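You operate a simulated robot arm through the tools that you are given. There is no shell and no other tool.

The job below is to be done with a simulated robot arm. You get a single attempt, and the scene is never put back.

## Task
Cap the rice and bean jars and tighten the sugar jar's loose cap.
Fine: red cap on the rice jar, blue cap on the bean jar.

The check looks at the end state, three seconds after you hand in, the way a careful person would. Anything else that was tipped, shoved, dropped, spilled or broken makes it a failure. Lids that push on must go on centred and level and be pressed home; caps that screw on are set level and turned clockwise until they are tight.

## Robot
A 6-joint arm with a two-finger parallel gripper, fixed in place. Base frame: the origin is at the foot of the arm, x ahead of it, y to its left, z up; the work surface is at about z = 0.76. Readings come in m, degrees, newtons and seconds.
With the tool pointing down near the work surface it reaches from about 0.26 to 0.68 m from the base axis. Its first joint turns from -66.0 to 66.0 degrees. Payload 2.9 kg.
The tool frame sits at the grasp point between the pads (the TCP): z along the fingers, y along the line on which they close. The tips reach 0.03 m beyond it. Largest opening 0.11 m; finger width 0.02, thickness 0.01; the body of the gripper, 0.048 by 0.112 m, starts 0.055 m behind the TCP.
Orientation is that of the tool frame in the base frame, as a unit quaternion [w, x, y, z]. With the fingers straight down and closing along the base's y, the tool's x points along the base's -x, its y along +y and its z along -z.

## Interface
- The arm moves only by the tool move_arm. Its argument "commands" is one flat list of numbers, 7 for each row, row after row: the shift along the tool's x, y, z in m, then the turn, a rotation vector about the tool's x, y, z in degrees, then the finger opening in m, from 0 to 0.11. In form: [x, y, z, ax, ay, az, claw, x, y, z, ax, ay, az, claw, ...]. A call has 1 to 20 rows; each row shifts and turns the commanded pose from where the row before left it, along the tool's axes as they then stand. Each row takes 0.2 s and may step no farther than 0.05 m and 8.6 degrees from the row before; otherwise, or with a gripper value out of range, the whole call is refused. A pose out of reach is approached as far as the arm can. The call stops where the force on the tool passes 40 N (or 10 N more than at its start, if that is more) or the arm is blocked; 0.2 s more then pass. Each finger travels about 0.108 m/s and halts on what it meets, pressing with about 24 N; the grip force reading is that of the motor and also rises with nothing between the fingers. The clock runs only during rows and for 0.2 s after the last one: add rows that do not move to give the fingers time. The reply holds the time, the measured pose of the TCP, the force on the tool along the base axes, the opening and the grip force, in the units named above and with some noise, with the torque about the TCP (base axes, N m) and any sound that the robot's microphone picked up.
- Cameras (640 x 400 px; columns grow to the right, rows downward): "scene" is fixed at [0.0837, 0.4443, 1.3721]; the picture's right is [-0.66, -0.75, 0.00], its down [-0.51, 0.44, -0.74] and it looks along [0.56, -0.49, -0.67] (base axes); focal length 318 px, centre (320, 200). "wrist" rides on the gripper at [0.072, 0.017, -0.103] in the tool frame; the picture's right is [-0.23, 0.97, 0.00], its down [-0.76, -0.18, -0.62] and it looks along [-0.61, -0.14, 0.78] (tool axes); focal length 222 px, centre (320, 200).
- snapshot(camera): a new picture of that camera. It takes no simulated time.
- point_at(camera, pixels): there is no depth. For up to 12 entries [column, row, z] of the newest picture of that camera ("zoom" is the newest enlarged one), the place [x, y] in the base frame at which the ray of that pixel passes the height z, good to about 0.002 m. It takes no simulated time.
- enlarge(camera, box): a new picture of the part [left, top, right, bottom] of that camera's present view, enlarged. It takes no simulated time.
- finish_job(): hands the job in; it is judged then, once.

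Leave the gripper open and the arm clear of the work at the hand-in unless told otherwise.

The tools are called after ">>>" as name(argument=value, ...) on one line, values as JSON. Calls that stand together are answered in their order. move_arm: Moves the arm, as the interface text tells. Its arguments: {"type":"object","properties":{"commands":{"type":"array","items":{"type":"number"}}},"required":["commands"]} The other tools are called the same way: snapshot (camera) takes a picture; point_at (camera, pixels) gives the place at which the rays of pixels pass given heights; enlarge (camera, box) takes an enlarged picture of a part of a camera's view; finish_job () hands the job in.

At the start:

```text
t: 0.0
ee_pos: [0.4302, 0.0832, 1.1007]
tcp_rot: [0.0, 0.0, 1.0, 0.0]
force: [0.5, 0.2, 0.3]
wrist_torque: [0.01, -0.01, -0.01]
width: 0.1097
finger_force: 0.1
```

scene: 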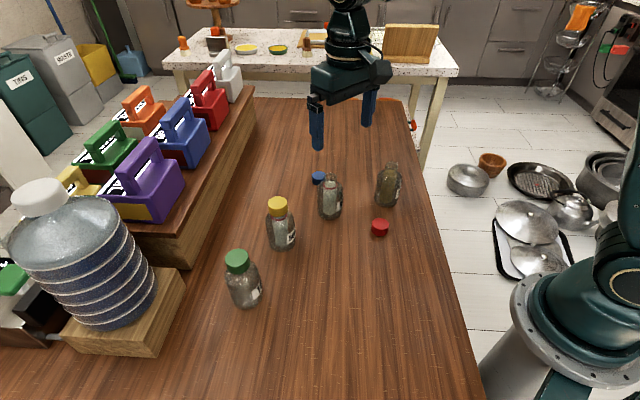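
wrist: 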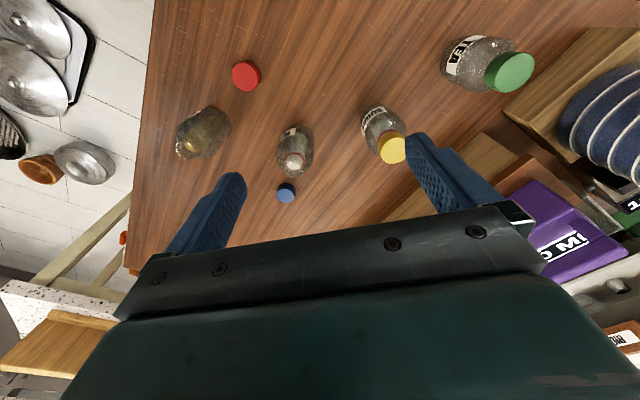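

I can see four jars: one with a green cap, one with a yellow cap, and two open. There are also loose red and blue caps on the table. I'll enlarge both views to read the labels, around columns 200-420, rows 150-320 in the scene view and the upper part of the wrist view.

>>> enlarge(camera="scene", box=[290, 150, 430, 250])

>>> enlarge(camera="scene", box=[200, 180, 340, 320])

>>> enlarge(camera="wrist", box=[150, 40, 330, 220])

>>> enlarge(camera="wrist", box=[340, 20, 560, 180])

```text
4.00 times, centred on (360, 200) of scene
```

zoom: 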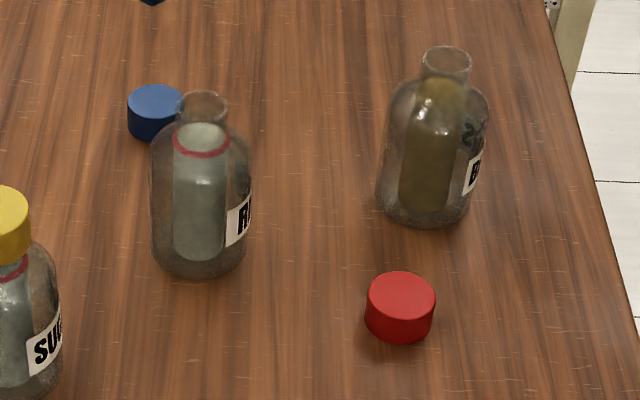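

```text
2.86 times, centred on (270, 250) of scene
```

zoom: 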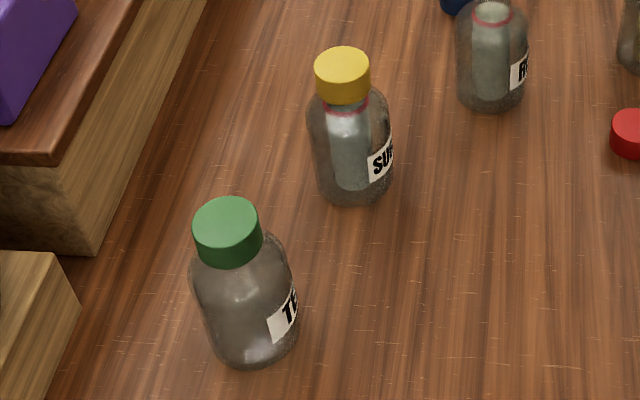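

```text
2.22 times, centred on (240, 130) of wrist
```

zoom: 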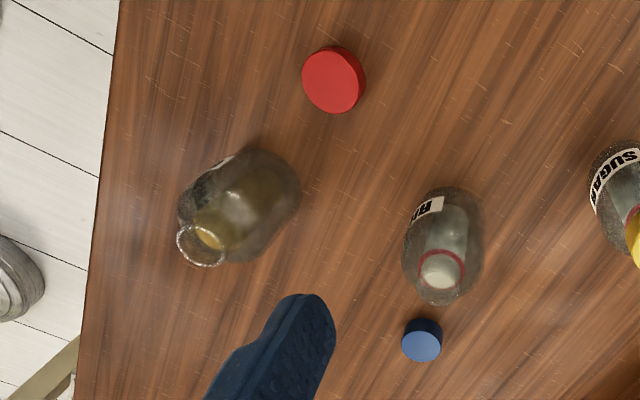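

```text
2.50 times, centred on (450, 100) of wrist
```

zoom: 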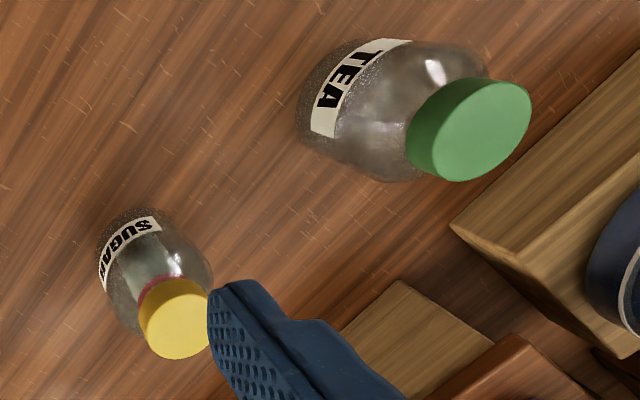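

The labels read TEA (green cap on), SUGAR (yellow cap, which looks like it sits high), RICE (open, next to the blue cap) and a jar starting with B (open, on the far right). I'll take close-ups of each item so I can measure them, starting with the red cap.

>>> enlarge(camera="scene", box=[360, 205, 400, 245])

```text
10.00 times, centred on (380, 225) of scene
```

zoom: 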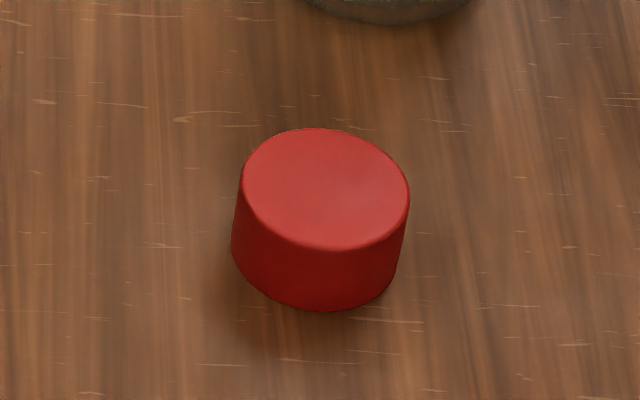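

The red cap stands with its closed face up. Its top ellipse runs from about (241,180) to (409,195) and its bottom edge is near (312,311). I'll convert those pixels to positions at a few heights.

>>> point_at(camera="zoom", pixels=[[231, 250, 0.76], [312, 311, 0.76], [396, 272, 0.76], [241, 178, 0.78], [409, 195, 0.78], [316, 128, 0.78], [330, 250, 0.78], [241, 178, 0.775], [409, 195, 0.775], [316, 128, 0.775], [330, 250, 0.775]])

>>> enlarge(camera="scene", box=[300, 160, 340, 200])

```text
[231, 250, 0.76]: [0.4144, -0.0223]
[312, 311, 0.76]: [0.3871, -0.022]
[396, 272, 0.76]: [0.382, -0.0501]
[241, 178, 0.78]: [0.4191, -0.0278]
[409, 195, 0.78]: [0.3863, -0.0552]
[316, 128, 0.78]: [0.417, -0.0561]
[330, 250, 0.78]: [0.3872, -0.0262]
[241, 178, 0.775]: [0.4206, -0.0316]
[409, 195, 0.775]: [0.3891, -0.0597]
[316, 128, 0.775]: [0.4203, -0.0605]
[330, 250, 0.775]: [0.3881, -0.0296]
```

```text
10.00 times, centred on (320, 180) of scene
```

zoom: 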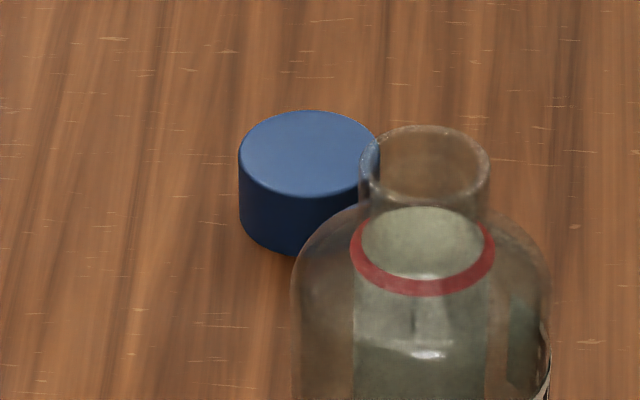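

I make the red cap about 0.042 m across and 0.025 m high, centred near (0.399, -0.036). Next I'll measure the blue cap, with its top ellipse from (238,152) to (380,155), and the rice jar mouth, from (360,165) to (490,165).

>>> point_at(camera="zoom", pixels=[[239, 213, 0.76], [285, 253, 0.76], [238, 152, 0.785], [380, 150, 0.785], [302, 110, 0.785], [320, 196, 0.785], [360, 165, 0.86], [490, 165, 0.86], [423, 125, 0.86], [425, 205, 0.86], [360, 165, 0.88], [490, 165, 0.88]])

>>> enlarge(camera="scene", box=[300, 165, 360, 225])

```text
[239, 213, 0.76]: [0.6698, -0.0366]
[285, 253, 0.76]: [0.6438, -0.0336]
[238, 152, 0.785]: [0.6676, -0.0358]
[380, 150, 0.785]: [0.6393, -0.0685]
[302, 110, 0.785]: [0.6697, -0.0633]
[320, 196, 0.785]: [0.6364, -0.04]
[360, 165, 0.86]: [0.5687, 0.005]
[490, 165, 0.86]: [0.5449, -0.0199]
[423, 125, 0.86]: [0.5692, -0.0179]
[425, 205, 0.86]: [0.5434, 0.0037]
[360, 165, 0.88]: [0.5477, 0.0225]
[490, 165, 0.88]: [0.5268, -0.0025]
```

```text
6.67 times, centred on (330, 195) of scene
```

zoom: 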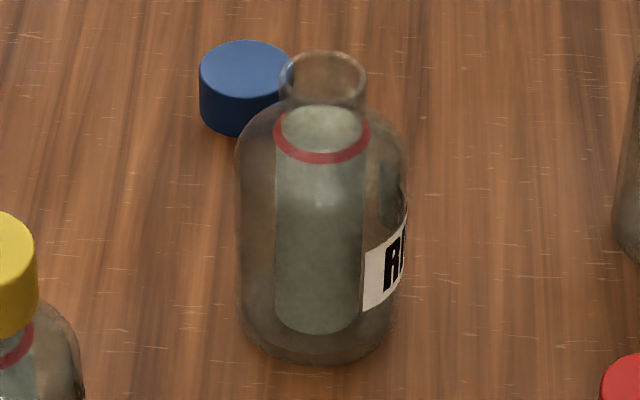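

I make the blue cap the same size, centred near (0.653, -0.052). Next are the rice jar's base outline, front bottom at (322,363), and close-ups of the bean and sugar jars.

>>> point_at(camera="zoom", pixels=[[322, 363, 0.76], [242, 315, 0.76], [398, 312, 0.76], [236, 160, 0.82], [407, 160, 0.82], [279, 80, 0.87], [366, 80, 0.87], [323, 50, 0.87], [323, 106, 0.87]])

>>> enlarge(camera="scene", box=[360, 155, 420, 215])

```text
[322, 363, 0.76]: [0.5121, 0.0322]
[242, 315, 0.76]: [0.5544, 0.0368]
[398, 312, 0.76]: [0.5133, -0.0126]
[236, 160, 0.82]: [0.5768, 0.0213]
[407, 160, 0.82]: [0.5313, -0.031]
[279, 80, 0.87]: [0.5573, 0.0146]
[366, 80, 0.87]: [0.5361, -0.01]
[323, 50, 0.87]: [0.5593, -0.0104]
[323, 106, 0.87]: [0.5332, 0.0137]
```

```text
6.67 times, centred on (390, 185) of scene
```

zoom: 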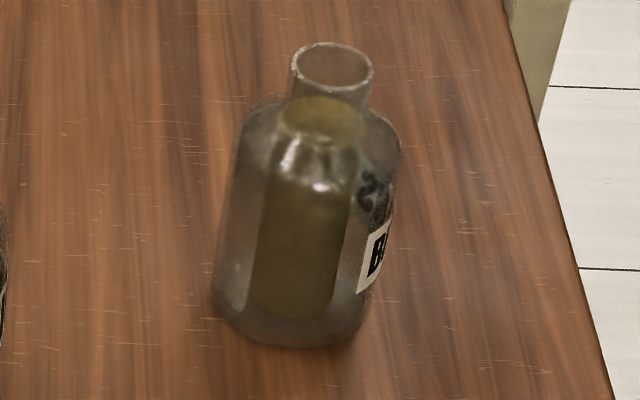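

The rice jar's base is centred near (0.534, 0.012), its mouth is at about z 0.883, and the neck is about 0.032 m across. I also see a dark mark on the bean jar near (370,185), so I'll look closer at that and measure the bean jar's mouth and base.

>>> point_at(camera="zoom", pixels=[[288, 349, 0.76], [213, 298, 0.76], [365, 318, 0.76], [291, 70, 0.88], [374, 72, 0.88], [333, 42, 0.88], [333, 99, 0.88], [237, 140, 0.83], [401, 150, 0.83]])

>>> enlarge(camera="scene", box=[370, 160, 410, 185])

>>> enlarge(camera="scene", box=[250, 190, 310, 255])

```text
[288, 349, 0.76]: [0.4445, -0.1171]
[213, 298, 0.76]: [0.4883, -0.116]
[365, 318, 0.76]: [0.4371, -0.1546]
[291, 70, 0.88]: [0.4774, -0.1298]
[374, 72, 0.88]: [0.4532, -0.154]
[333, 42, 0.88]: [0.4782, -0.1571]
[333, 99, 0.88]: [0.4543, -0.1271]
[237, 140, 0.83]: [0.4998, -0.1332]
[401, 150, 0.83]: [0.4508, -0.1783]
```

```text
16.00 times, centred on (390, 172) of scene
```

zoom: 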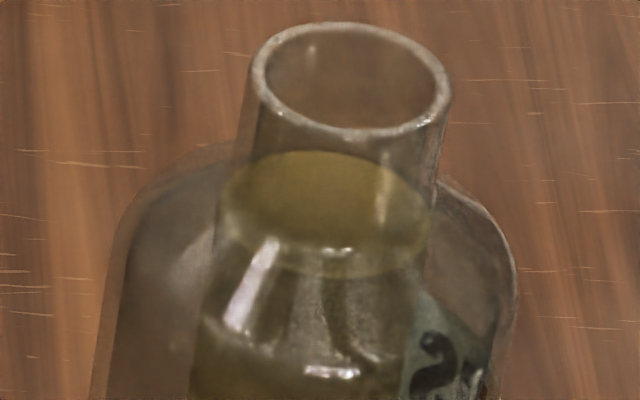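

```text
6.15 times, centred on (280, 222) of scene
```

zoom: 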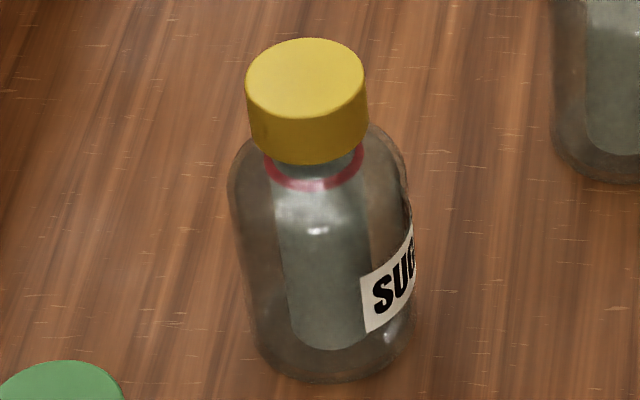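

The dark mark is just the back of the label seen through the glass. Both the sugar and rice jars have a red ring under the neck, and the ring shows below the loose sugar cap. Next I'll measure the sugar jar.

>>> point_at(camera="zoom", pixels=[[322, 384, 0.76], [247, 330, 0.76], [413, 340, 0.76], [246, 82, 0.885], [368, 86, 0.885], [305, 38, 0.885], [308, 119, 0.885], [246, 82, 0.895], [368, 86, 0.895], [305, 38, 0.895], [308, 119, 0.895], [308, 164, 0.87]])

>>> enlarge(camera="scene", box=[265, 190, 300, 225])

>>> enlarge(camera="scene", box=[220, 240, 270, 315])

```text
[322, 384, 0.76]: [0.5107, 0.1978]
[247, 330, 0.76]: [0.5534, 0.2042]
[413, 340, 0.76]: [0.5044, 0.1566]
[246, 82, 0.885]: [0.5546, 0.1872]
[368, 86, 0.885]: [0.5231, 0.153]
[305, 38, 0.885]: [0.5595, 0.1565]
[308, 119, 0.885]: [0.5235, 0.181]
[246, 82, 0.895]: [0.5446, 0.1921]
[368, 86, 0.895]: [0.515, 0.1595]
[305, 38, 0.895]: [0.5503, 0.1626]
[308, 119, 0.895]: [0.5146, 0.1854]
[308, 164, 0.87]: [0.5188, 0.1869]
```

```text
11.43 times, centred on (282, 208) of scene
```

zoom: 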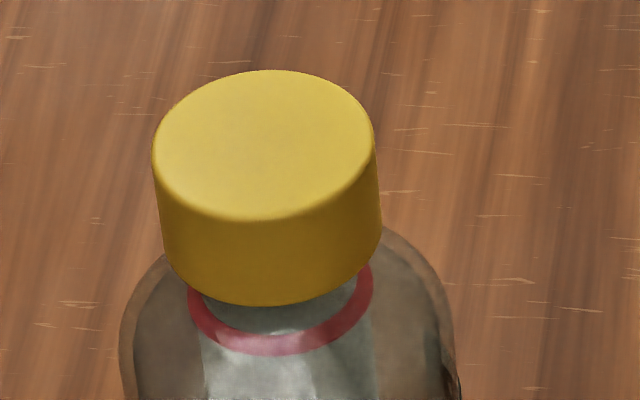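

```text
5.33 times, centred on (245, 278) of scene
```

zoom: 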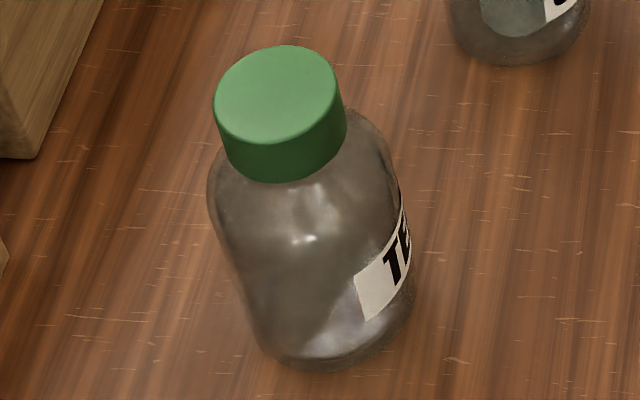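

The sugar jar is centred near (0.529, 0.180), with the loose cap's top at about z 0.898. Before I bring the gripper near it, I need the shelf on the left. Its lower edge looks to run from about (190,268) to (245,170) in the scene view, and I'll take a fresh snapshot to check clearance.

>>> snapshot(camera="scene")

>>> enlarge(camera="scene", box=[60, 80, 300, 300])

```text
taken
```

scene: 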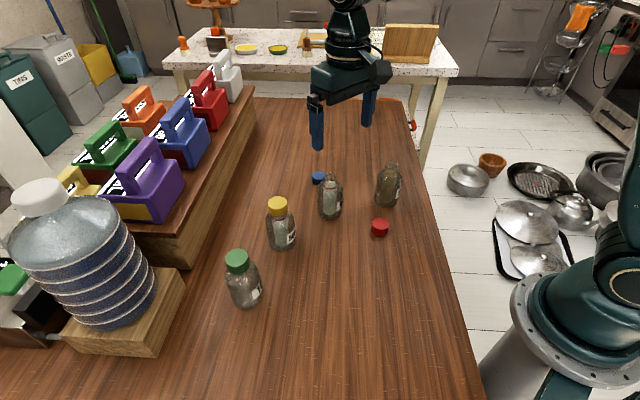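

```text
1.82 times, centred on (180, 190) of scene
```

zoom: 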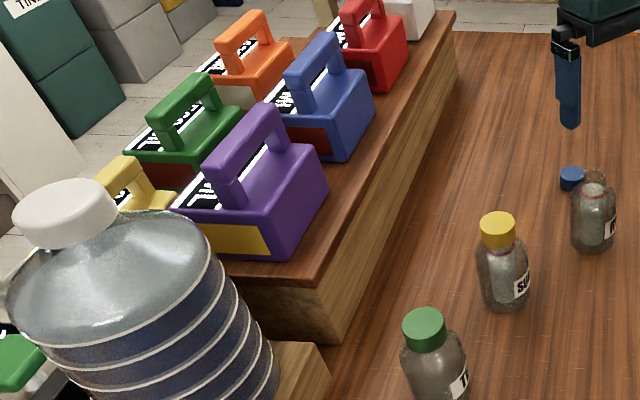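

The shelf's base edge in the zoom runs from about (335,345) to (457,85), and its top front corner is near (308,285). I'll convert those to check how far the shelf and boxes are from the sugar jar.

>>> point_at(camera="zoom", pixels=[[335, 345, 0.76], [457, 85, 0.76], [308, 285, 0.82], [308, 285, 0.84], [328, 195, 0.9], [375, 105, 0.9], [428, 380, 0.76], [424, 325, 0.885], [400, 325, 0.885], [446, 330, 0.885]])

```text
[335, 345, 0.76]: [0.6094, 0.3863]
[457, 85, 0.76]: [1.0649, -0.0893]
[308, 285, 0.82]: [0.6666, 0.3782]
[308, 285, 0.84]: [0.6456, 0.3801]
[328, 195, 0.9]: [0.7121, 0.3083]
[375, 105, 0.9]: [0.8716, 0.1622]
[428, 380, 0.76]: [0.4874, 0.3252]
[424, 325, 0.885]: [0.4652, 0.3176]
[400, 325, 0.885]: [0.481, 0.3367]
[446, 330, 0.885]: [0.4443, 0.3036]
```

The shelf is about 0.2 m from the sugar jar, so there's room. I'll start with the sugar jar and move to about 0.10 m above its cap, at (0.529, 0.180, 1.00), with the fingers open. Then I'll look with the wrist camera.

>>> move_arm(commands=[-0.0165, 0.0162, 0.0168, 0, 0, 0, 0.11, -0.0165, 0.0162, 0.0168, 0, 0, 0, 0.11, -0.0165, 0.0162, 0.0168, 0, 0, 0, 0.11, -0.0165, 0.0162, 0.0168, 0, 0, 0, 0.11, -0.0165, 0.0162, 0.0168, 0, 0, 0, 0.11, -0.0165, 0.0162, 0.0168, 0, 0, 0, 0.11, 0, 0, 0, 0, 0, 0, 0.11])

>>> snapshot(camera="wrist")

>>> snapshot(camera="scene")

```text
t: 1.6
ee_pos: [0.5309, 0.1823, 0.9999]
tcp_rot: [0.0, 0.0, 1.0, 0.0]
force: [0.0, -0.5, 0.7]
wrist_torque: [0.01, -0.03, 0.01]
width: 0.11
finger_force: 0.1
```

```text
taken
```

wrist: 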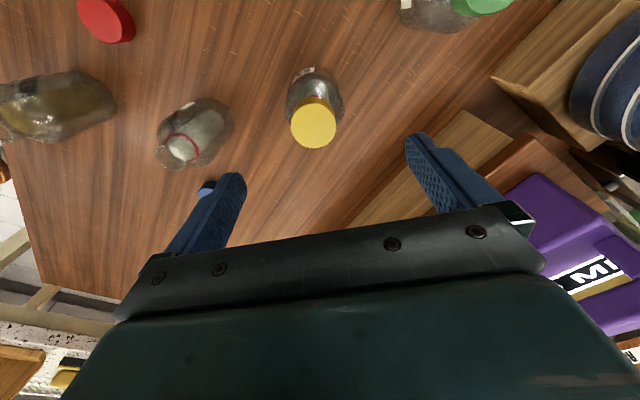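

```text
taken
```

scene: 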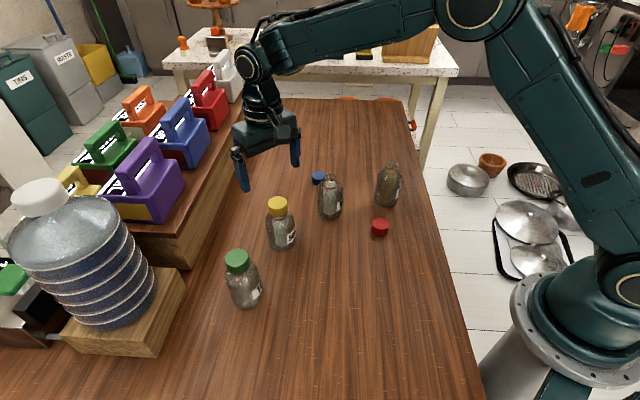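

The wrist view shows the yellow cap's top at about columns 290-336, rows 97-148. I'll enlarge it and locate the cap's centre more exactly.

>>> enlarge(camera="wrist", box=[270, 60, 360, 160])

```text
4.00 times, centred on (315, 110) of wrist
```

zoom: 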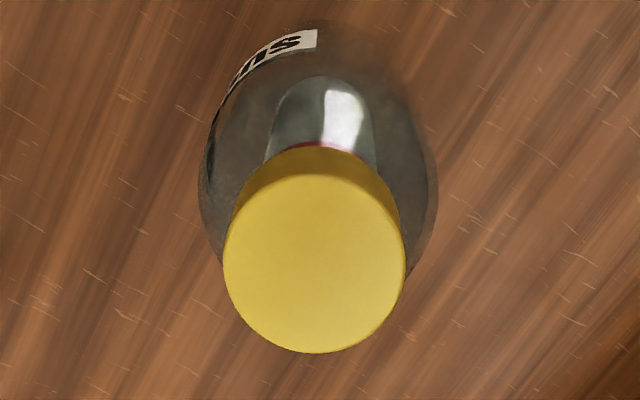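

The cap's top runs from (223,258) to (405,268) across and from (315,174) to (316,353) down. I'll convert these at heights 0.895 and 0.90.

>>> point_at(camera="zoom", pixels=[[223, 260, 0.895], [405, 267, 0.895], [312, 175, 0.895], [316, 353, 0.895], [223, 260, 0.9], [405, 267, 0.9], [312, 175, 0.9], [316, 353, 0.9]])

```text
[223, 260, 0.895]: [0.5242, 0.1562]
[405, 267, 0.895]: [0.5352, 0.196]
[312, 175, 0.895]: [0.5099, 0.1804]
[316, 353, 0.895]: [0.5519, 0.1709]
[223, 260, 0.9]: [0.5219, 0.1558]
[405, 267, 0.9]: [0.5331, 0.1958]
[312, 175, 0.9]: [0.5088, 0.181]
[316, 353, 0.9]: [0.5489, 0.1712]
```

The sugar cap's centre is about (0.529, 0.176), with the top at z 0.898 and a diameter of 0.042. I'll send two rows that don't move, to see how noisy the pose reading is.

>>> move_arm(commands=[0, 0, 0, 0, 0, 0, 0.11, 0, 0, 0, 0, 0, 0, 0.11])

>>> move_arm(commands=[0, 0, 0, 0, 0, 0, 0.11])

```text
t: 2.2
ee_pos: [0.5293, 0.1843, 0.9986]
tcp_rot: [0.001, -0.001, 1.0, 0.0]
force: [-0.5, 0.2, -0.3]
wrist_torque: [0.0, 0.04, 0.0]
width: 0.1101
finger_force: 0.1
```

```text
t: 2.6
ee_pos: [0.5295, 0.182, 1.0004]
tcp_rot: [0.0, 0.0, 1.0, 0.0]
force: [-0.7, -1.2, -0.3]
wrist_torque: [0.01, -0.04, -0.03]
width: 0.11
finger_force: 0.1
```

The position noise is about 1 mm, and the arm averages (0.530, 0.182, 1.000). I'll move over the cap to about (0.529, 0.176, 0.940), then turn the gripper 60 degrees counter-clockwise so there's room for a long clockwise stroke.

>>> move_arm(commands=[0.0002, -0.0015, 0.015, 0, 0, 0, 0.11, 0.0002, -0.0015, 0.015, 0, 0, 0, 0.11, 0.0002, -0.0015, 0.015, 0, 0, 0, 0.11, 0.0002, -0.0015, 0.015, 0, 0, 0, 0.11, 0, 0, 0, 0, 0, -8.5, 0.11, 0, 0, 0, 0, 0, -8.5, 0.11, 0, 0, 0, 0, 0, -8.5, 0.11, 0, 0, 0, 0, 0, -8.5, 0.11, 0, 0, 0, 0, 0, -8.5, 0.11, 0, 0, 0, 0, 0, -8.5, 0.11, 0, 0, 0, 0, 0, -8.5, 0.11, 0, 0, 0, 0, 0, 0, 0.11])

>>> snapshot(camera="wrist")

>>> snapshot(camera="scene")

```text
t: 5.2
ee_pos: [0.5294, 0.174, 0.9397]
tcp_rot: [0.001, -0.497, 0.868, 0.0]
force: [-0.8, -0.5, -0.2]
wrist_torque: [-0.02, -0.02, -0.01]
width: 0.1099
finger_force: 0.1
```

```text
taken
```

wrist: 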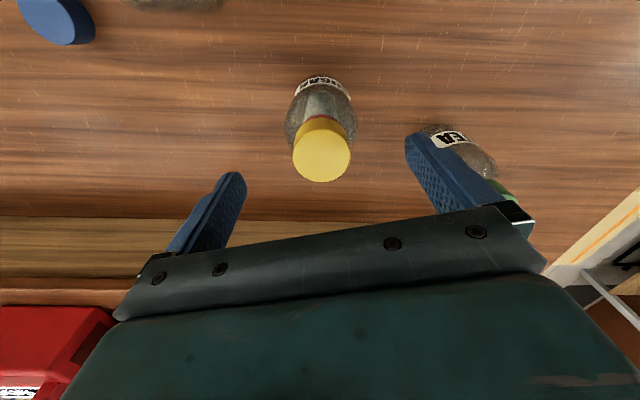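

```text
taken
```

scene: 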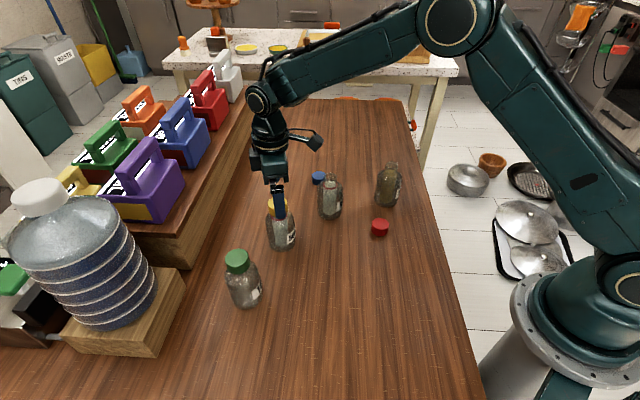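

The gripper is now turned 60 degrees counter-clockwise and sits at (0.529, 0.174, 0.940). The cap's top shows at about (292-351, 120-182) in the wrist view. I'll enlarge it and check the centring.

>>> enlarge(camera="wrist", box=[270, 100, 370, 200])

```text
4.00 times, centred on (320, 150) of wrist
```

zoom: 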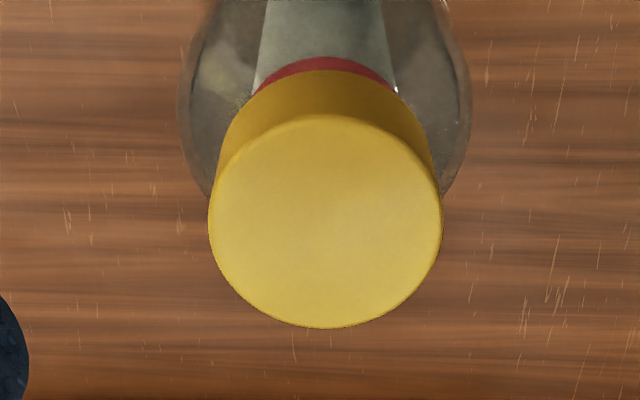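

The cap's top spans (208,225) to (442,222) across and (325,116) to (320,328) down. I'll convert these at z 0.898.

>>> point_at(camera="zoom", pixels=[[208, 225, 0.898], [442, 222, 0.898], [328, 115, 0.898], [320, 328, 0.898], [325, 221, 0.898]])

```text
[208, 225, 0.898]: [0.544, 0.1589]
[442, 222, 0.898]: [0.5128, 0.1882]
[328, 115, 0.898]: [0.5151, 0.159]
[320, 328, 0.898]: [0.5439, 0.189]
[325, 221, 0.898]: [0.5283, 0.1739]
```

By my projection the cap's centre is only about 0.9 mm off the tool axis, along +y. I'll correct that, go down 0.026 m so the tips overlap the cap by about 14 mm, and close on it.

>>> move_arm(commands=[0, 0.0008, 0.013, 0, 0, 0, 0.08, 0, 0, 0.013, 0, 0, 0, 0.07, 0, 0, 0, 0, 0, 0, 0.06, 0, 0, 0, 0, 0, 0, 0.05, 0, 0, 0, 0, 0, 0, 0.035, 0, 0, 0, 0, 0, 0, 0.035, 0, 0, 0, 0, 0, 0, 0.035])

>>> snapshot(camera="wrist")

>>> enlarge(camera="scene", box=[240, 170, 320, 260])

```text
t: 6.8
ee_pos: [0.5284, 0.1758, 0.9134]
tcp_rot: [0.0, -0.496, 0.868, 0.0]
force: [0.8, -1.8, -0.4]
wrist_torque: [-0.02, -0.06, 0.0]
width: 0.0415
finger_force: 24.3
```

```text
taken
```

wrist: 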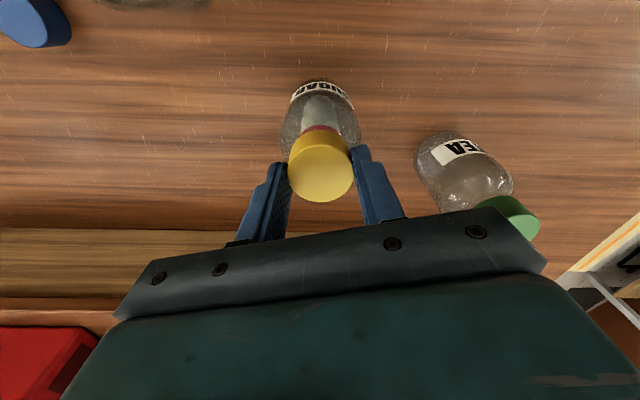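

```text
4.44 times, centred on (280, 215) of scene
```

zoom: 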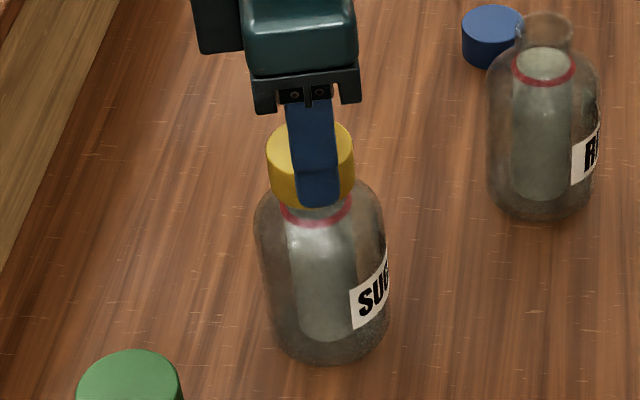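

I have a grip on the cap, at width 0.0415 and 24 N, with the jar still upright. I'll turn clockwise (+z in the tool frame) 48 degrees and watch the torque and the SUGAR label, to see whether the jar turns too.

>>> move_arm(commands=[0, 0, 0, 0, 0, 8, 0.035, 0, 0, 0, 0, 0, 8, 0.035, 0, 0, 0, 0, 0, 8, 0.035, 0, 0, 0, 0, 0, 8, 0.035, 0, 0, 0, 0, 0, 8, 0.035, 0, 0, 0, 0, 0, 8, 0.035])

>>> enlarge(camera="scene", box=[240, 170, 320, 260])

```text
t: 8.2
ee_pos: [0.5279, 0.1749, 0.9134]
tcp_rot: [-0.001, -0.098, 0.995, 0.001]
force: [-0.8, -0.9, -1.3]
wrist_torque: [0.01, 0.18, 0.0]
width: 0.0411
finger_force: 24.5
```

```text
4.44 times, centred on (280, 215) of scene
```

zoom: 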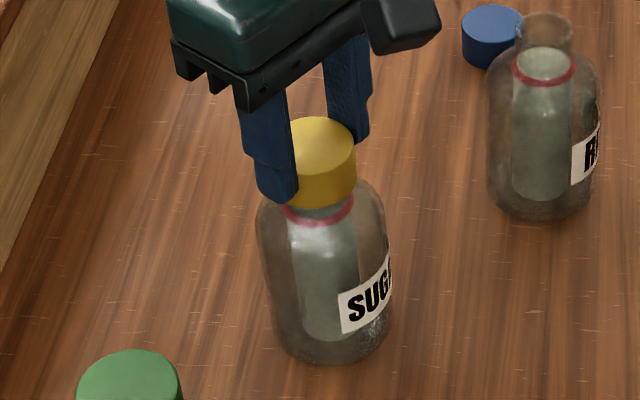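

The label shifted left, from about column 350 to 338 in the zoom, so the jar turned about 15 degrees and the cap moved the rest. I'll keep turning with a slight downward press, so the table grips the jar better, and check again.

>>> move_arm(commands=[0, 0, 0.0005, 0, 0, 6, 0.03, 0, 0, 0.0003, 0, 0, 6, 0.03, 0, 0, 0.0003, 0, 0, 6, 0.03, 0, 0, 0.0002, 0, 0, 6, 0.03, 0, 0, 0.0002, 0, 0, 6, 0.03, 0, 0, 0.0002, 0, 0, 6, 0.03])

>>> enlarge(camera="scene", box=[240, 170, 320, 260])

>>> snapshot(camera="wrist")

```text
t: 9.6
ee_pos: [0.5291, 0.1747, 0.9127]
tcp_rot: [0.001, 0.214, 0.977, 0.001]
force: [1.9, 1.1, 1.1]
wrist_torque: [0.0, -0.28, 0.01]
width: 0.0414
finger_force: 23.9
```

```text
4.44 times, centred on (280, 215) of scene
```

zoom: 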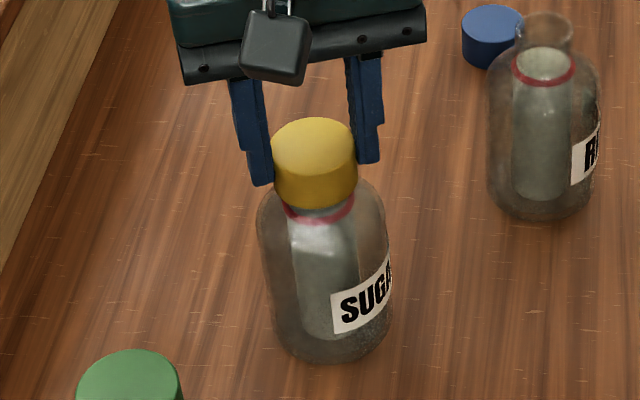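

```text
taken
```

wrist: 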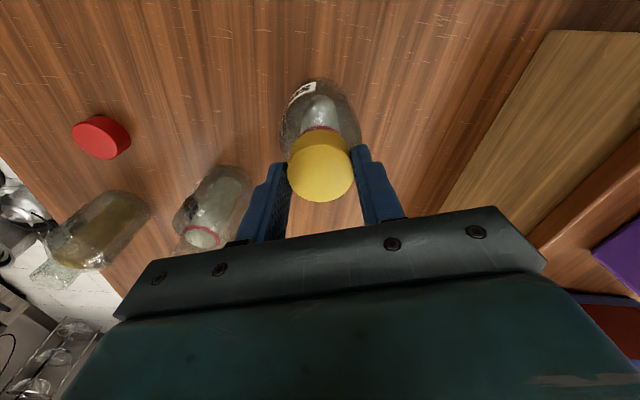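

The gripper has turned about 84 degrees in total, and the label moved only slightly more, so the cap is turning on the jar. The cap hasn't tightened yet, so I'll continue clockwise another 64 degrees with a slight press.

>>> move_arm(commands=[0, 0, 0.0003, 0, 0, 8, 0.03, 0, 0, 0.0003, 0, 0, 8, 0.03, 0, 0, 0.0003, 0, 0, 8, 0.03, 0, 0, 0.0003, 0, 0, 8, 0.03, 0, 0, 0.0003, 0, 0, 8, 0.03, 0, 0, 0.0003, 0, 0, 8, 0.03, 0, 0, 0.0003, 0, 0, 8, 0.03, 0, 0, 0.0003, 0, 0, 8, 0.03])

>>> enlarge(camera="scene", box=[240, 170, 320, 260])

```text
t: 11.4
ee_pos: [0.5273, 0.1747, 0.9102]
tcp_rot: [0.001, 0.698, 0.716, 0.0]
force: [-0.6, 0.4, 22.0]
wrist_torque: [-0.08, 0.03, 0.4]
width: 0.0416
finger_force: 24.0
```

```text
4.44 times, centred on (280, 215) of scene
```

zoom: 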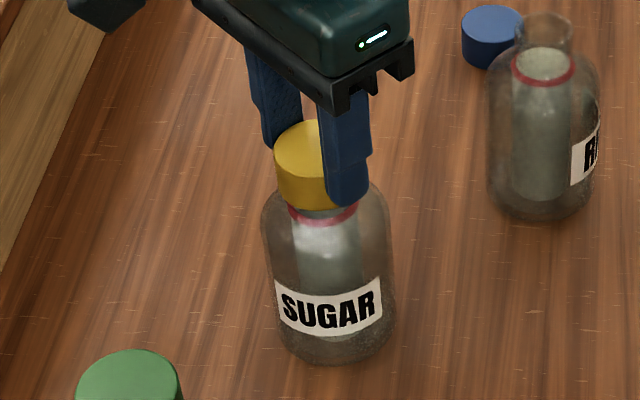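

The torque about z rose to 0.4 N m with 22 N of downward load, and the label swung fully around, so the jar is now turning with the cap. That suggests it's tight or close to it. I'll open the fingers, back off upward and look at the gap above the red ring.

>>> move_arm(commands=[0, 0, -0.001, 0, 0, 0, 0.03, 0, 0, 0, 0, 0, 0, 0.06, 0, 0, 0, 0, 0, 0, 0.08, 0, 0, -0.015, 0, 0, 0, 0.1, 0, 0, -0.015, 0, 0, 0, 0.11, 0, 0, -0.015, 0, 0, 0, 0.11])

>>> enlarge(camera="scene", box=[265, 190, 300, 225])

>>> enlarge(camera="scene", box=[250, 190, 310, 255])

>>> snapshot(camera="wrist")

```text
t: 12.8
ee_pos: [0.529, 0.176, 0.9554]
tcp_rot: [0.0, 0.698, 0.716, 0.0]
force: [-0.9, -0.4, -0.1]
wrist_torque: [0.0, 0.04, 0.01]
width: 0.11
finger_force: 0.0
```

```text
11.43 times, centred on (282, 208) of scene
```

zoom: 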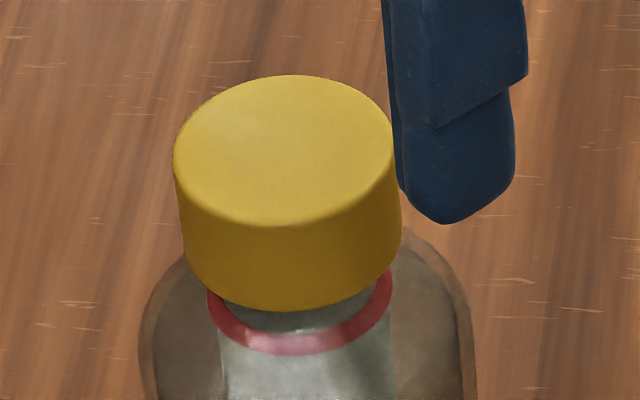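

```text
6.15 times, centred on (280, 222) of scene
```

zoom: 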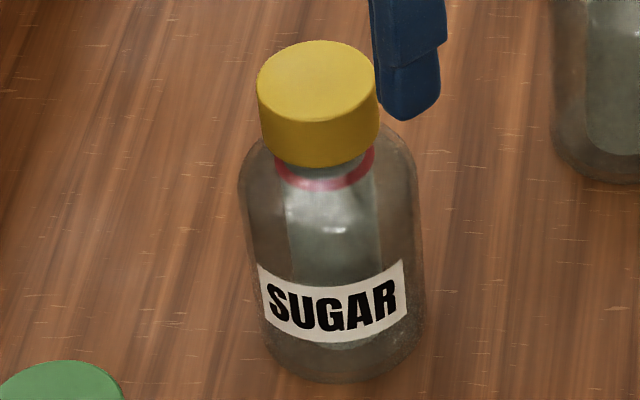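

```text
taken
```

wrist: 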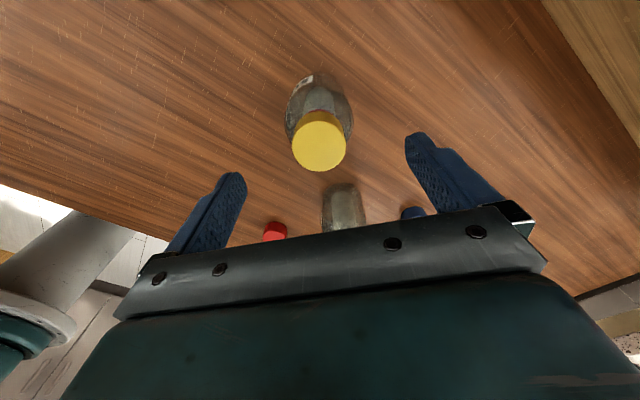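

Compared with the start, the cap has come down roughly 1.5 mm and the jar has shifted only 2-3 mm. The ring still shows with some gap, so I can't say yet that it's tight. I'll wind the open gripper back counter-clockwise above the cap for another stroke.

>>> move_arm(commands=[0, 0, 0, 0, 0, -8.3, 0.11, 0, 0, 0, 0, 0, -8.3, 0.11, 0, 0, 0, 0, 0, -8.3, 0.11, 0, 0, 0, 0, 0, -8.3, 0.11, 0, 0, 0, 0, 0, -8.3, 0.11, 0, 0, 0, 0, 0, -8.3, 0.11, 0, 0, 0, 0, 0, -8.3, 0.11, 0, 0, 0, 0, 0, -8.3, 0.11, 0, 0, 0, 0, 0, -8.3, 0.11, 0, 0, 0, 0, 0, -8.3, 0.11, 0, 0, 0, 0, 0, -8.3, 0.11, 0, 0, 0, 0, 0, -8.3, 0.11, 0, 0, 0, 0, 0, -8.3, 0.11, 0, 0, 0, 0, 0, -8.3, 0.11, 0, 0, 0, 0, 0, -8.3, 0.11, 0, 0, 0, 0, 0, -8.3, 0.11, 0, 0, 0, 0, 0, -8.3, 0.11, 0, 0, 0, 0, 0, -8.3, 0.11])

>>> enlarge(camera="wrist", box=[270, 80, 370, 180])

>>> enlarge(camera="scene", box=[220, 235, 270, 315])

```text
t: 16.6
ee_pos: [0.5289, 0.1748, 0.9543]
tcp_rot: [0.0, -0.508, 0.862, 0.0]
force: [0.3, -0.3, 0.3]
wrist_torque: [-0.02, -0.03, -0.01]
width: 0.1101
finger_force: 0.1
```

```text
4.00 times, centred on (320, 130) of wrist
```

zoom: 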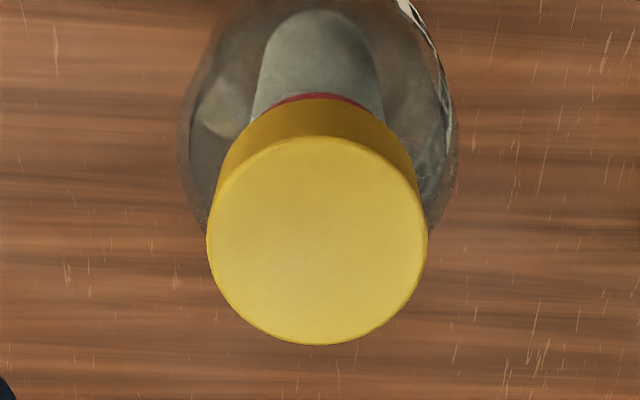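

```text
5.00 times, centred on (245, 275) of scene
```

zoom: 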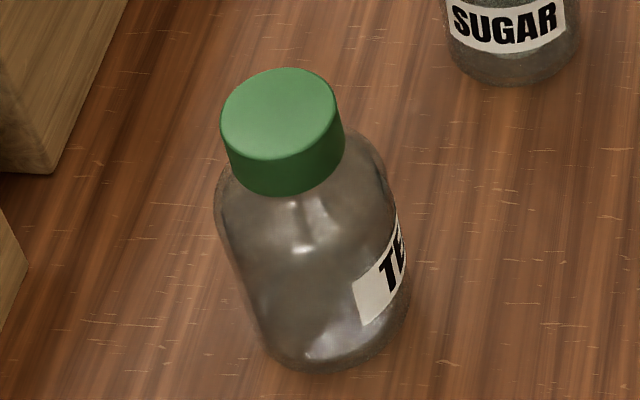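

The cap's centre is now about 4.5 mm off along tool +x and -0.5 mm along y, so the jar slid slightly. The tea jar shows a closed cap sitting right down on the shoulder, while the sugar cap still has a gap. I'll recentre, go down to about z 0.911 and grip again.

>>> move_arm(commands=[0.0043, -0.0005, 0.015, 0, 0, 0, 0.08, 0, 0, 0.015, 0, 0, 0, 0.07, 0, 0, 0.014, 0, 0, 0, 0.06, 0, 0, 0, 0, 0, 0, 0.05, 0, 0, 0, 0, 0, 0, 0.035, 0, 0, 0, 0, 0, 0, 0.03, 0, 0, 0, 0, 0, 0, 0.03])

>>> enlarge(camera="wrist", box=[240, 80, 400, 220])

>>> enlarge(camera="scene", box=[240, 170, 320, 260])

```text
t: 18.2
ee_pos: [0.5266, 0.1719, 0.9119]
tcp_rot: [0.0, -0.506, 0.862, 0.0]
force: [0.2, -0.4, -0.4]
wrist_torque: [-0.01, -0.07, -0.02]
width: 0.0417
finger_force: 23.8
```

```text
2.86 times, centred on (320, 150) of wrist
```

zoom: 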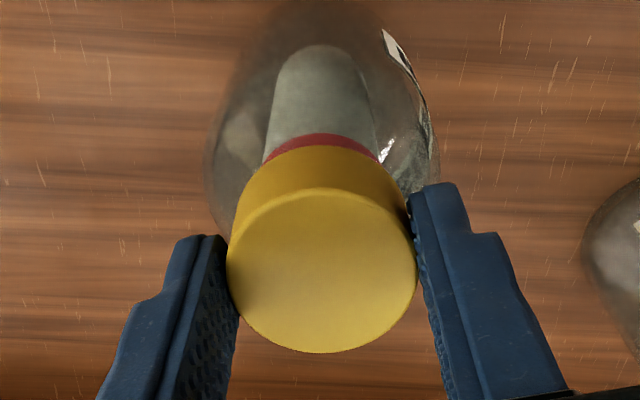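

```text
4.44 times, centred on (280, 215) of scene
```

zoom: 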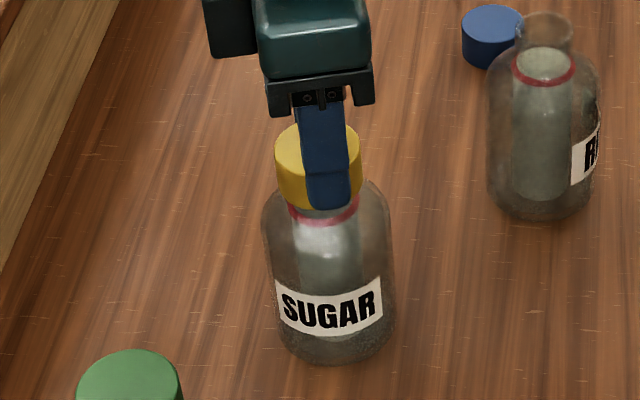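

I have the cap again, centred, at 24 N. As a test I'll turn 32 degrees clockwise with almost no press and see whether the label moves with it.

>>> move_arm(commands=[0, 0, 0, 0, 0, 8, 0.03, 0, 0, 0, 0, 0, 8, 0.03, 0, 0, 0, 0, 0, 8, 0.03, 0, 0, 0, 0, 0, 8, 0.03])

>>> enlarge(camera="scene", box=[240, 170, 320, 260])

```text
t: 19.2
ee_pos: [0.5266, 0.1706, 0.9106]
tcp_rot: [0.0, -0.247, 0.969, 0.0]
force: [0.6, 0.1, -0.1]
wrist_torque: [0.01, -0.01, 0.06]
width: 0.042
finger_force: 23.7
```

```text
4.44 times, centred on (280, 215) of scene
```

zoom: 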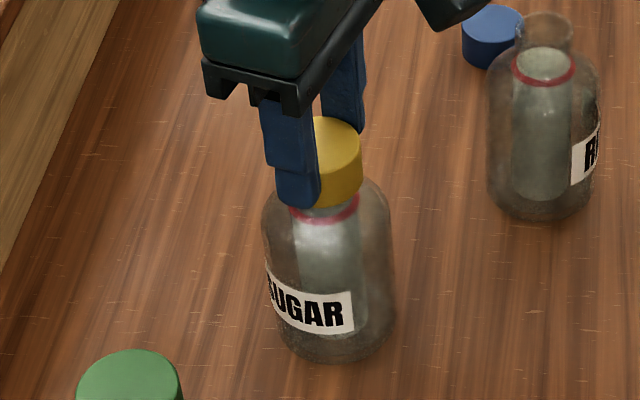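

The label turned about 31 of the 32 degrees, so the thread now resists more than the table does and the cap has tightened a lot since the start. To finish it I need more hold on the jar, so I'll press straight down in small steps first and read the force.

>>> move_arm(commands=[0, 0, 0.0005, 0, 0, 0, 0.03, 0, 0, 0.0005, 0, 0, 0, 0.03, 0, 0, 0.0005, 0, 0, 0, 0.03])

```text
t: 20.0
ee_pos: [0.5272, 0.1704, 0.9114]
tcp_rot: [0.0, -0.249, 0.968, 0.0]
force: [-3.7, -3.5, 10.7]
wrist_torque: [-0.18, 0.21, -0.04]
width: 0.0417
finger_force: 23.6
```

Pressing 1.5 mm gives 10.7 N. I'll add 1.5 mm more for around 20-25 N and then turn 40 degrees clockwise, watching torque and label.

>>> move_arm(commands=[0, 0, 0.0008, 0, 0, 0, 0.03, 0, 0, 0.0007, 0, 0, 0, 0.03, 0, 0, 0, 0, 0, 8, 0.03, 0, 0, 0, 0, 0, 8, 0.03, 0, 0, 0, 0, 0, 8, 0.03, 0, 0, 0, 0, 0, 8, 0.03, 0, 0, 0, 0, 0, 8, 0.03])

>>> enlarge(camera="scene", box=[240, 170, 320, 260])

```text
t: 21.6
ee_pos: [0.5267, 0.1699, 0.9104]
tcp_rot: [0.0, 0.097, 0.995, -0.001]
force: [1.7, 1.3, 14.2]
wrist_torque: [0.01, -0.04, 0.18]
width: 0.0413
finger_force: 23.7
```

```text
4.44 times, centred on (280, 215) of scene
```

zoom: 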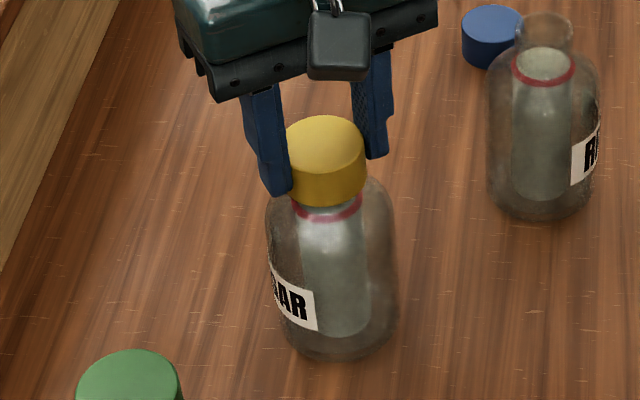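

With 14 N of press the jar turned about 34 of 40 degrees, at 0.18 N m. The thread no longer gives way at that torque. I'll press harder, to about 28-30 N, and turn 24 degrees more to confirm it's tight.

>>> move_arm(commands=[0, 0, 0.0008, 0, 0, 0, 0.03, 0, 0, 0.0008, 0, 0, 0, 0.03, 0, 0, 0.0002, 0, 0, 8, 0.03, 0, 0, 0.0002, 0, 0, 8, 0.03, 0, 0, 0.0002, 0, 0, 8, 0.03])

>>> enlarge(camera="scene", box=[240, 170, 320, 260])

```text
t: 22.8
ee_pos: [0.5278, 0.1715, 0.9064]
tcp_rot: [0.001, 0.302, 0.953, 0.001]
force: [0.7, 1.1, 21.3]
wrist_torque: [0.03, -0.06, 0.25]
width: 0.0413
finger_force: 24.5
```

```text
4.44 times, centred on (280, 215) of scene
```

zoom: 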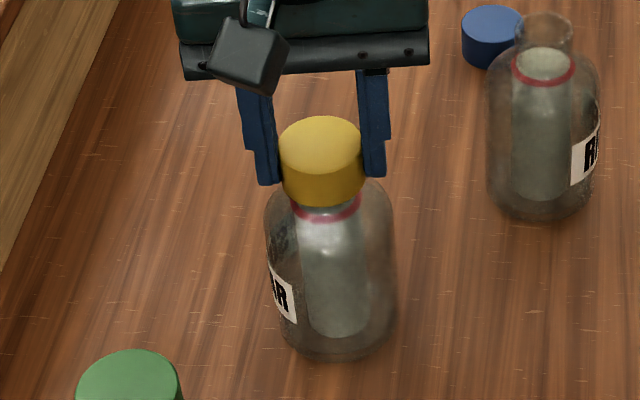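

The jar again turned nearly all the way with the cap, about 20 of 24 degrees at 21 N and 0.25 N m. So the thread is holding against everything the table can resist. I'll unload, open, go up, and look at the gap and how level the cap is.

>>> move_arm(commands=[0, 0, -0.0015, 0, 0, 0, 0.03, 0, 0, -0.0005, 0, 0, 0, 0.05, 0, 0, 0, 0, 0, 0, 0.07, 0, 0, 0, 0, 0, 0, 0.09, 0, 0, -0.02, 0, 0, 0, 0.11, 0, 0, -0.03, 0, 0, 0, 0.11, 0, 0, -0.04, 0, 0, 0, 0.11, 0, 0, 0, 0, 0, 0, 0.11])

>>> enlarge(camera="scene", box=[265, 190, 300, 225])

>>> snapshot(camera="scene")

>>> snapshot(camera="wrist")

```text
t: 24.6
ee_pos: [0.5255, 0.1721, 0.9961]
tcp_rot: [0.0, 0.302, 0.953, 0.0]
force: [0.2, -0.3, -0.6]
wrist_torque: [-0.03, 0.0, 0.01]
width: 0.1097
finger_force: 0.1
```

```text
11.43 times, centred on (282, 208) of scene
```

zoom: 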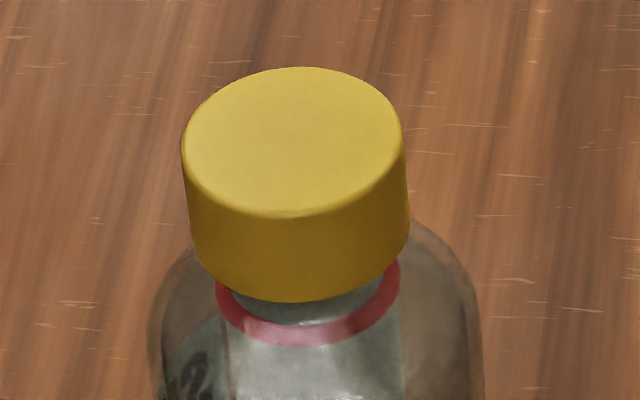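

```text
taken
```

scene: 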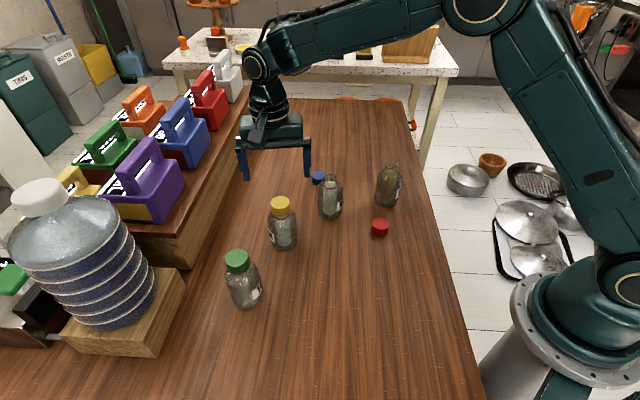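

```text
taken
```

wrist: 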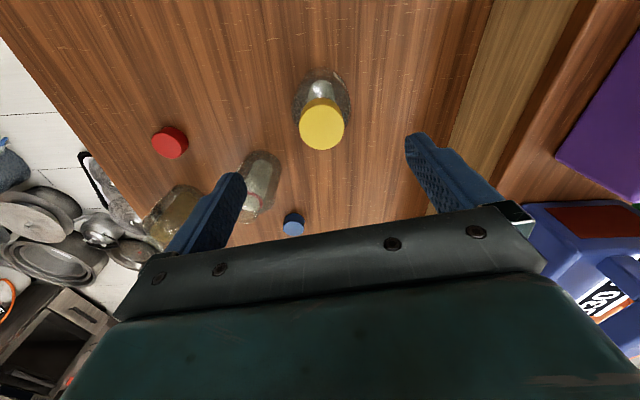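

The cap is level and the neck gap is smaller than at the start. I'll compare it with the rice jar once that's screwed on, since both have the same red ring. Next is the red cap: I'll turn the gripper back to about -60 degrees up here, then travel high to above it at about (0.399, -0.0365).

>>> move_arm(commands=[0, 0, 0, 0, 0, -8.6, 0.11, 0, 0, 0, 0, 0, -8.6, 0.11, 0, 0, 0, 0, 0, -8.6, 0.11, 0, 0, 0, 0, 0, -8.6, 0.11, 0, 0, 0, 0, 0, -8.6, 0.11, 0, 0, 0, 0, 0, -8.6, 0.11, 0, 0, 0, 0, 0, -8.6, 0.11, 0, 0, 0, 0, 0, -8.6, 0.11, 0, 0, 0, 0, 0, -8.6, 0.11, 0, 0, 0, 0, 0, -8.6, 0.11, 0, 0, 0, 0, 0, -8.6, 0.11, 0.035, 0.0006, 0, 0, 0, 0, 0.11, 0.035, 0.0006, 0, 0, 0, 0, 0.11, 0.035, 0.0006, 0, 0, 0, 0, 0.11, 0.035, 0.0006, 0, 0, 0, 0, 0.11, 0.035, 0.0005, 0, 0, 0, 0, 0.11, 0.035, 0.0005, 0, 0, 0, 0, 0.11, 0.034, 0.0005, 0, 0, 0, 0, 0.11, 0, 0, 0, 0, 0, 0, 0.11])

>>> snapshot(camera="wrist")

>>> snapshot(camera="scene")

```text
t: 28.6
ee_pos: [0.4, -0.0357, 1.0]
tcp_rot: [0.0, -0.496, 0.868, 0.001]
force: [0.6, 0.2, 0.5]
wrist_torque: [-0.05, 0.01, 0.0]
width: 0.1099
finger_force: 0.1
```

```text
taken
```

wrist: 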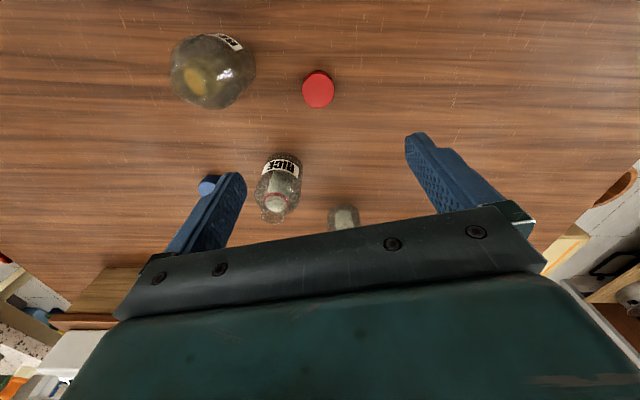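

```text
taken
```

scene: 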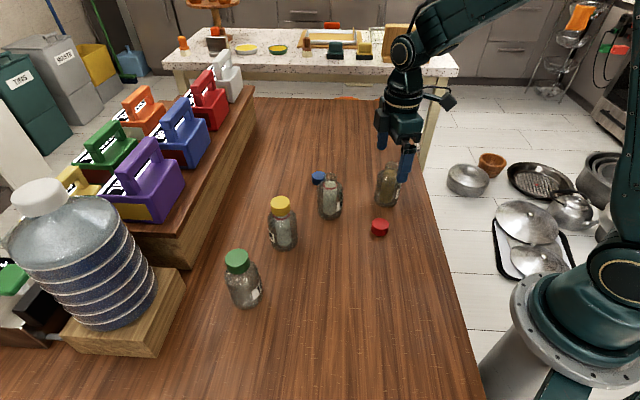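

The red cap shows in the wrist view near (318,88). I'll enlarge to get its exact centre.

>>> enlarge(camera="wrist", box=[290, 60, 350, 120])

```text
6.67 times, centred on (320, 90) of wrist
```

zoom: 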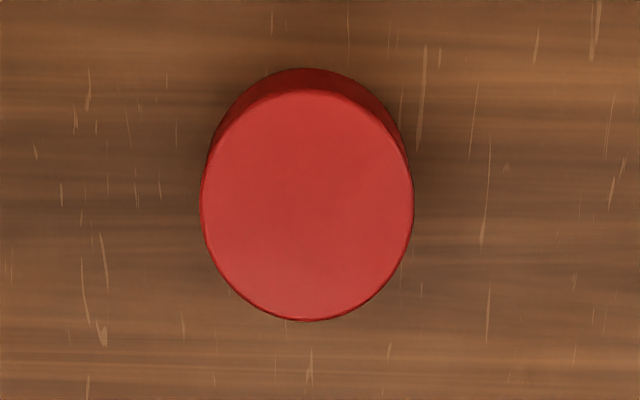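

The top face spans (200,195) to (414,200) across and (307,90) to (305,322) down. I'll convert it at z 0.783.

>>> point_at(camera="zoom", pixels=[[200, 197, 0.783], [414, 200, 0.783], [307, 90, 0.783], [305, 322, 0.783], [307, 203, 0.783]])

```text
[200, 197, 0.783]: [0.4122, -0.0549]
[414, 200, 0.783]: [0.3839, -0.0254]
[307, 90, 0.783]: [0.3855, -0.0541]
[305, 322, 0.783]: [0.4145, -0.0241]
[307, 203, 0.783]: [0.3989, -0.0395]
```

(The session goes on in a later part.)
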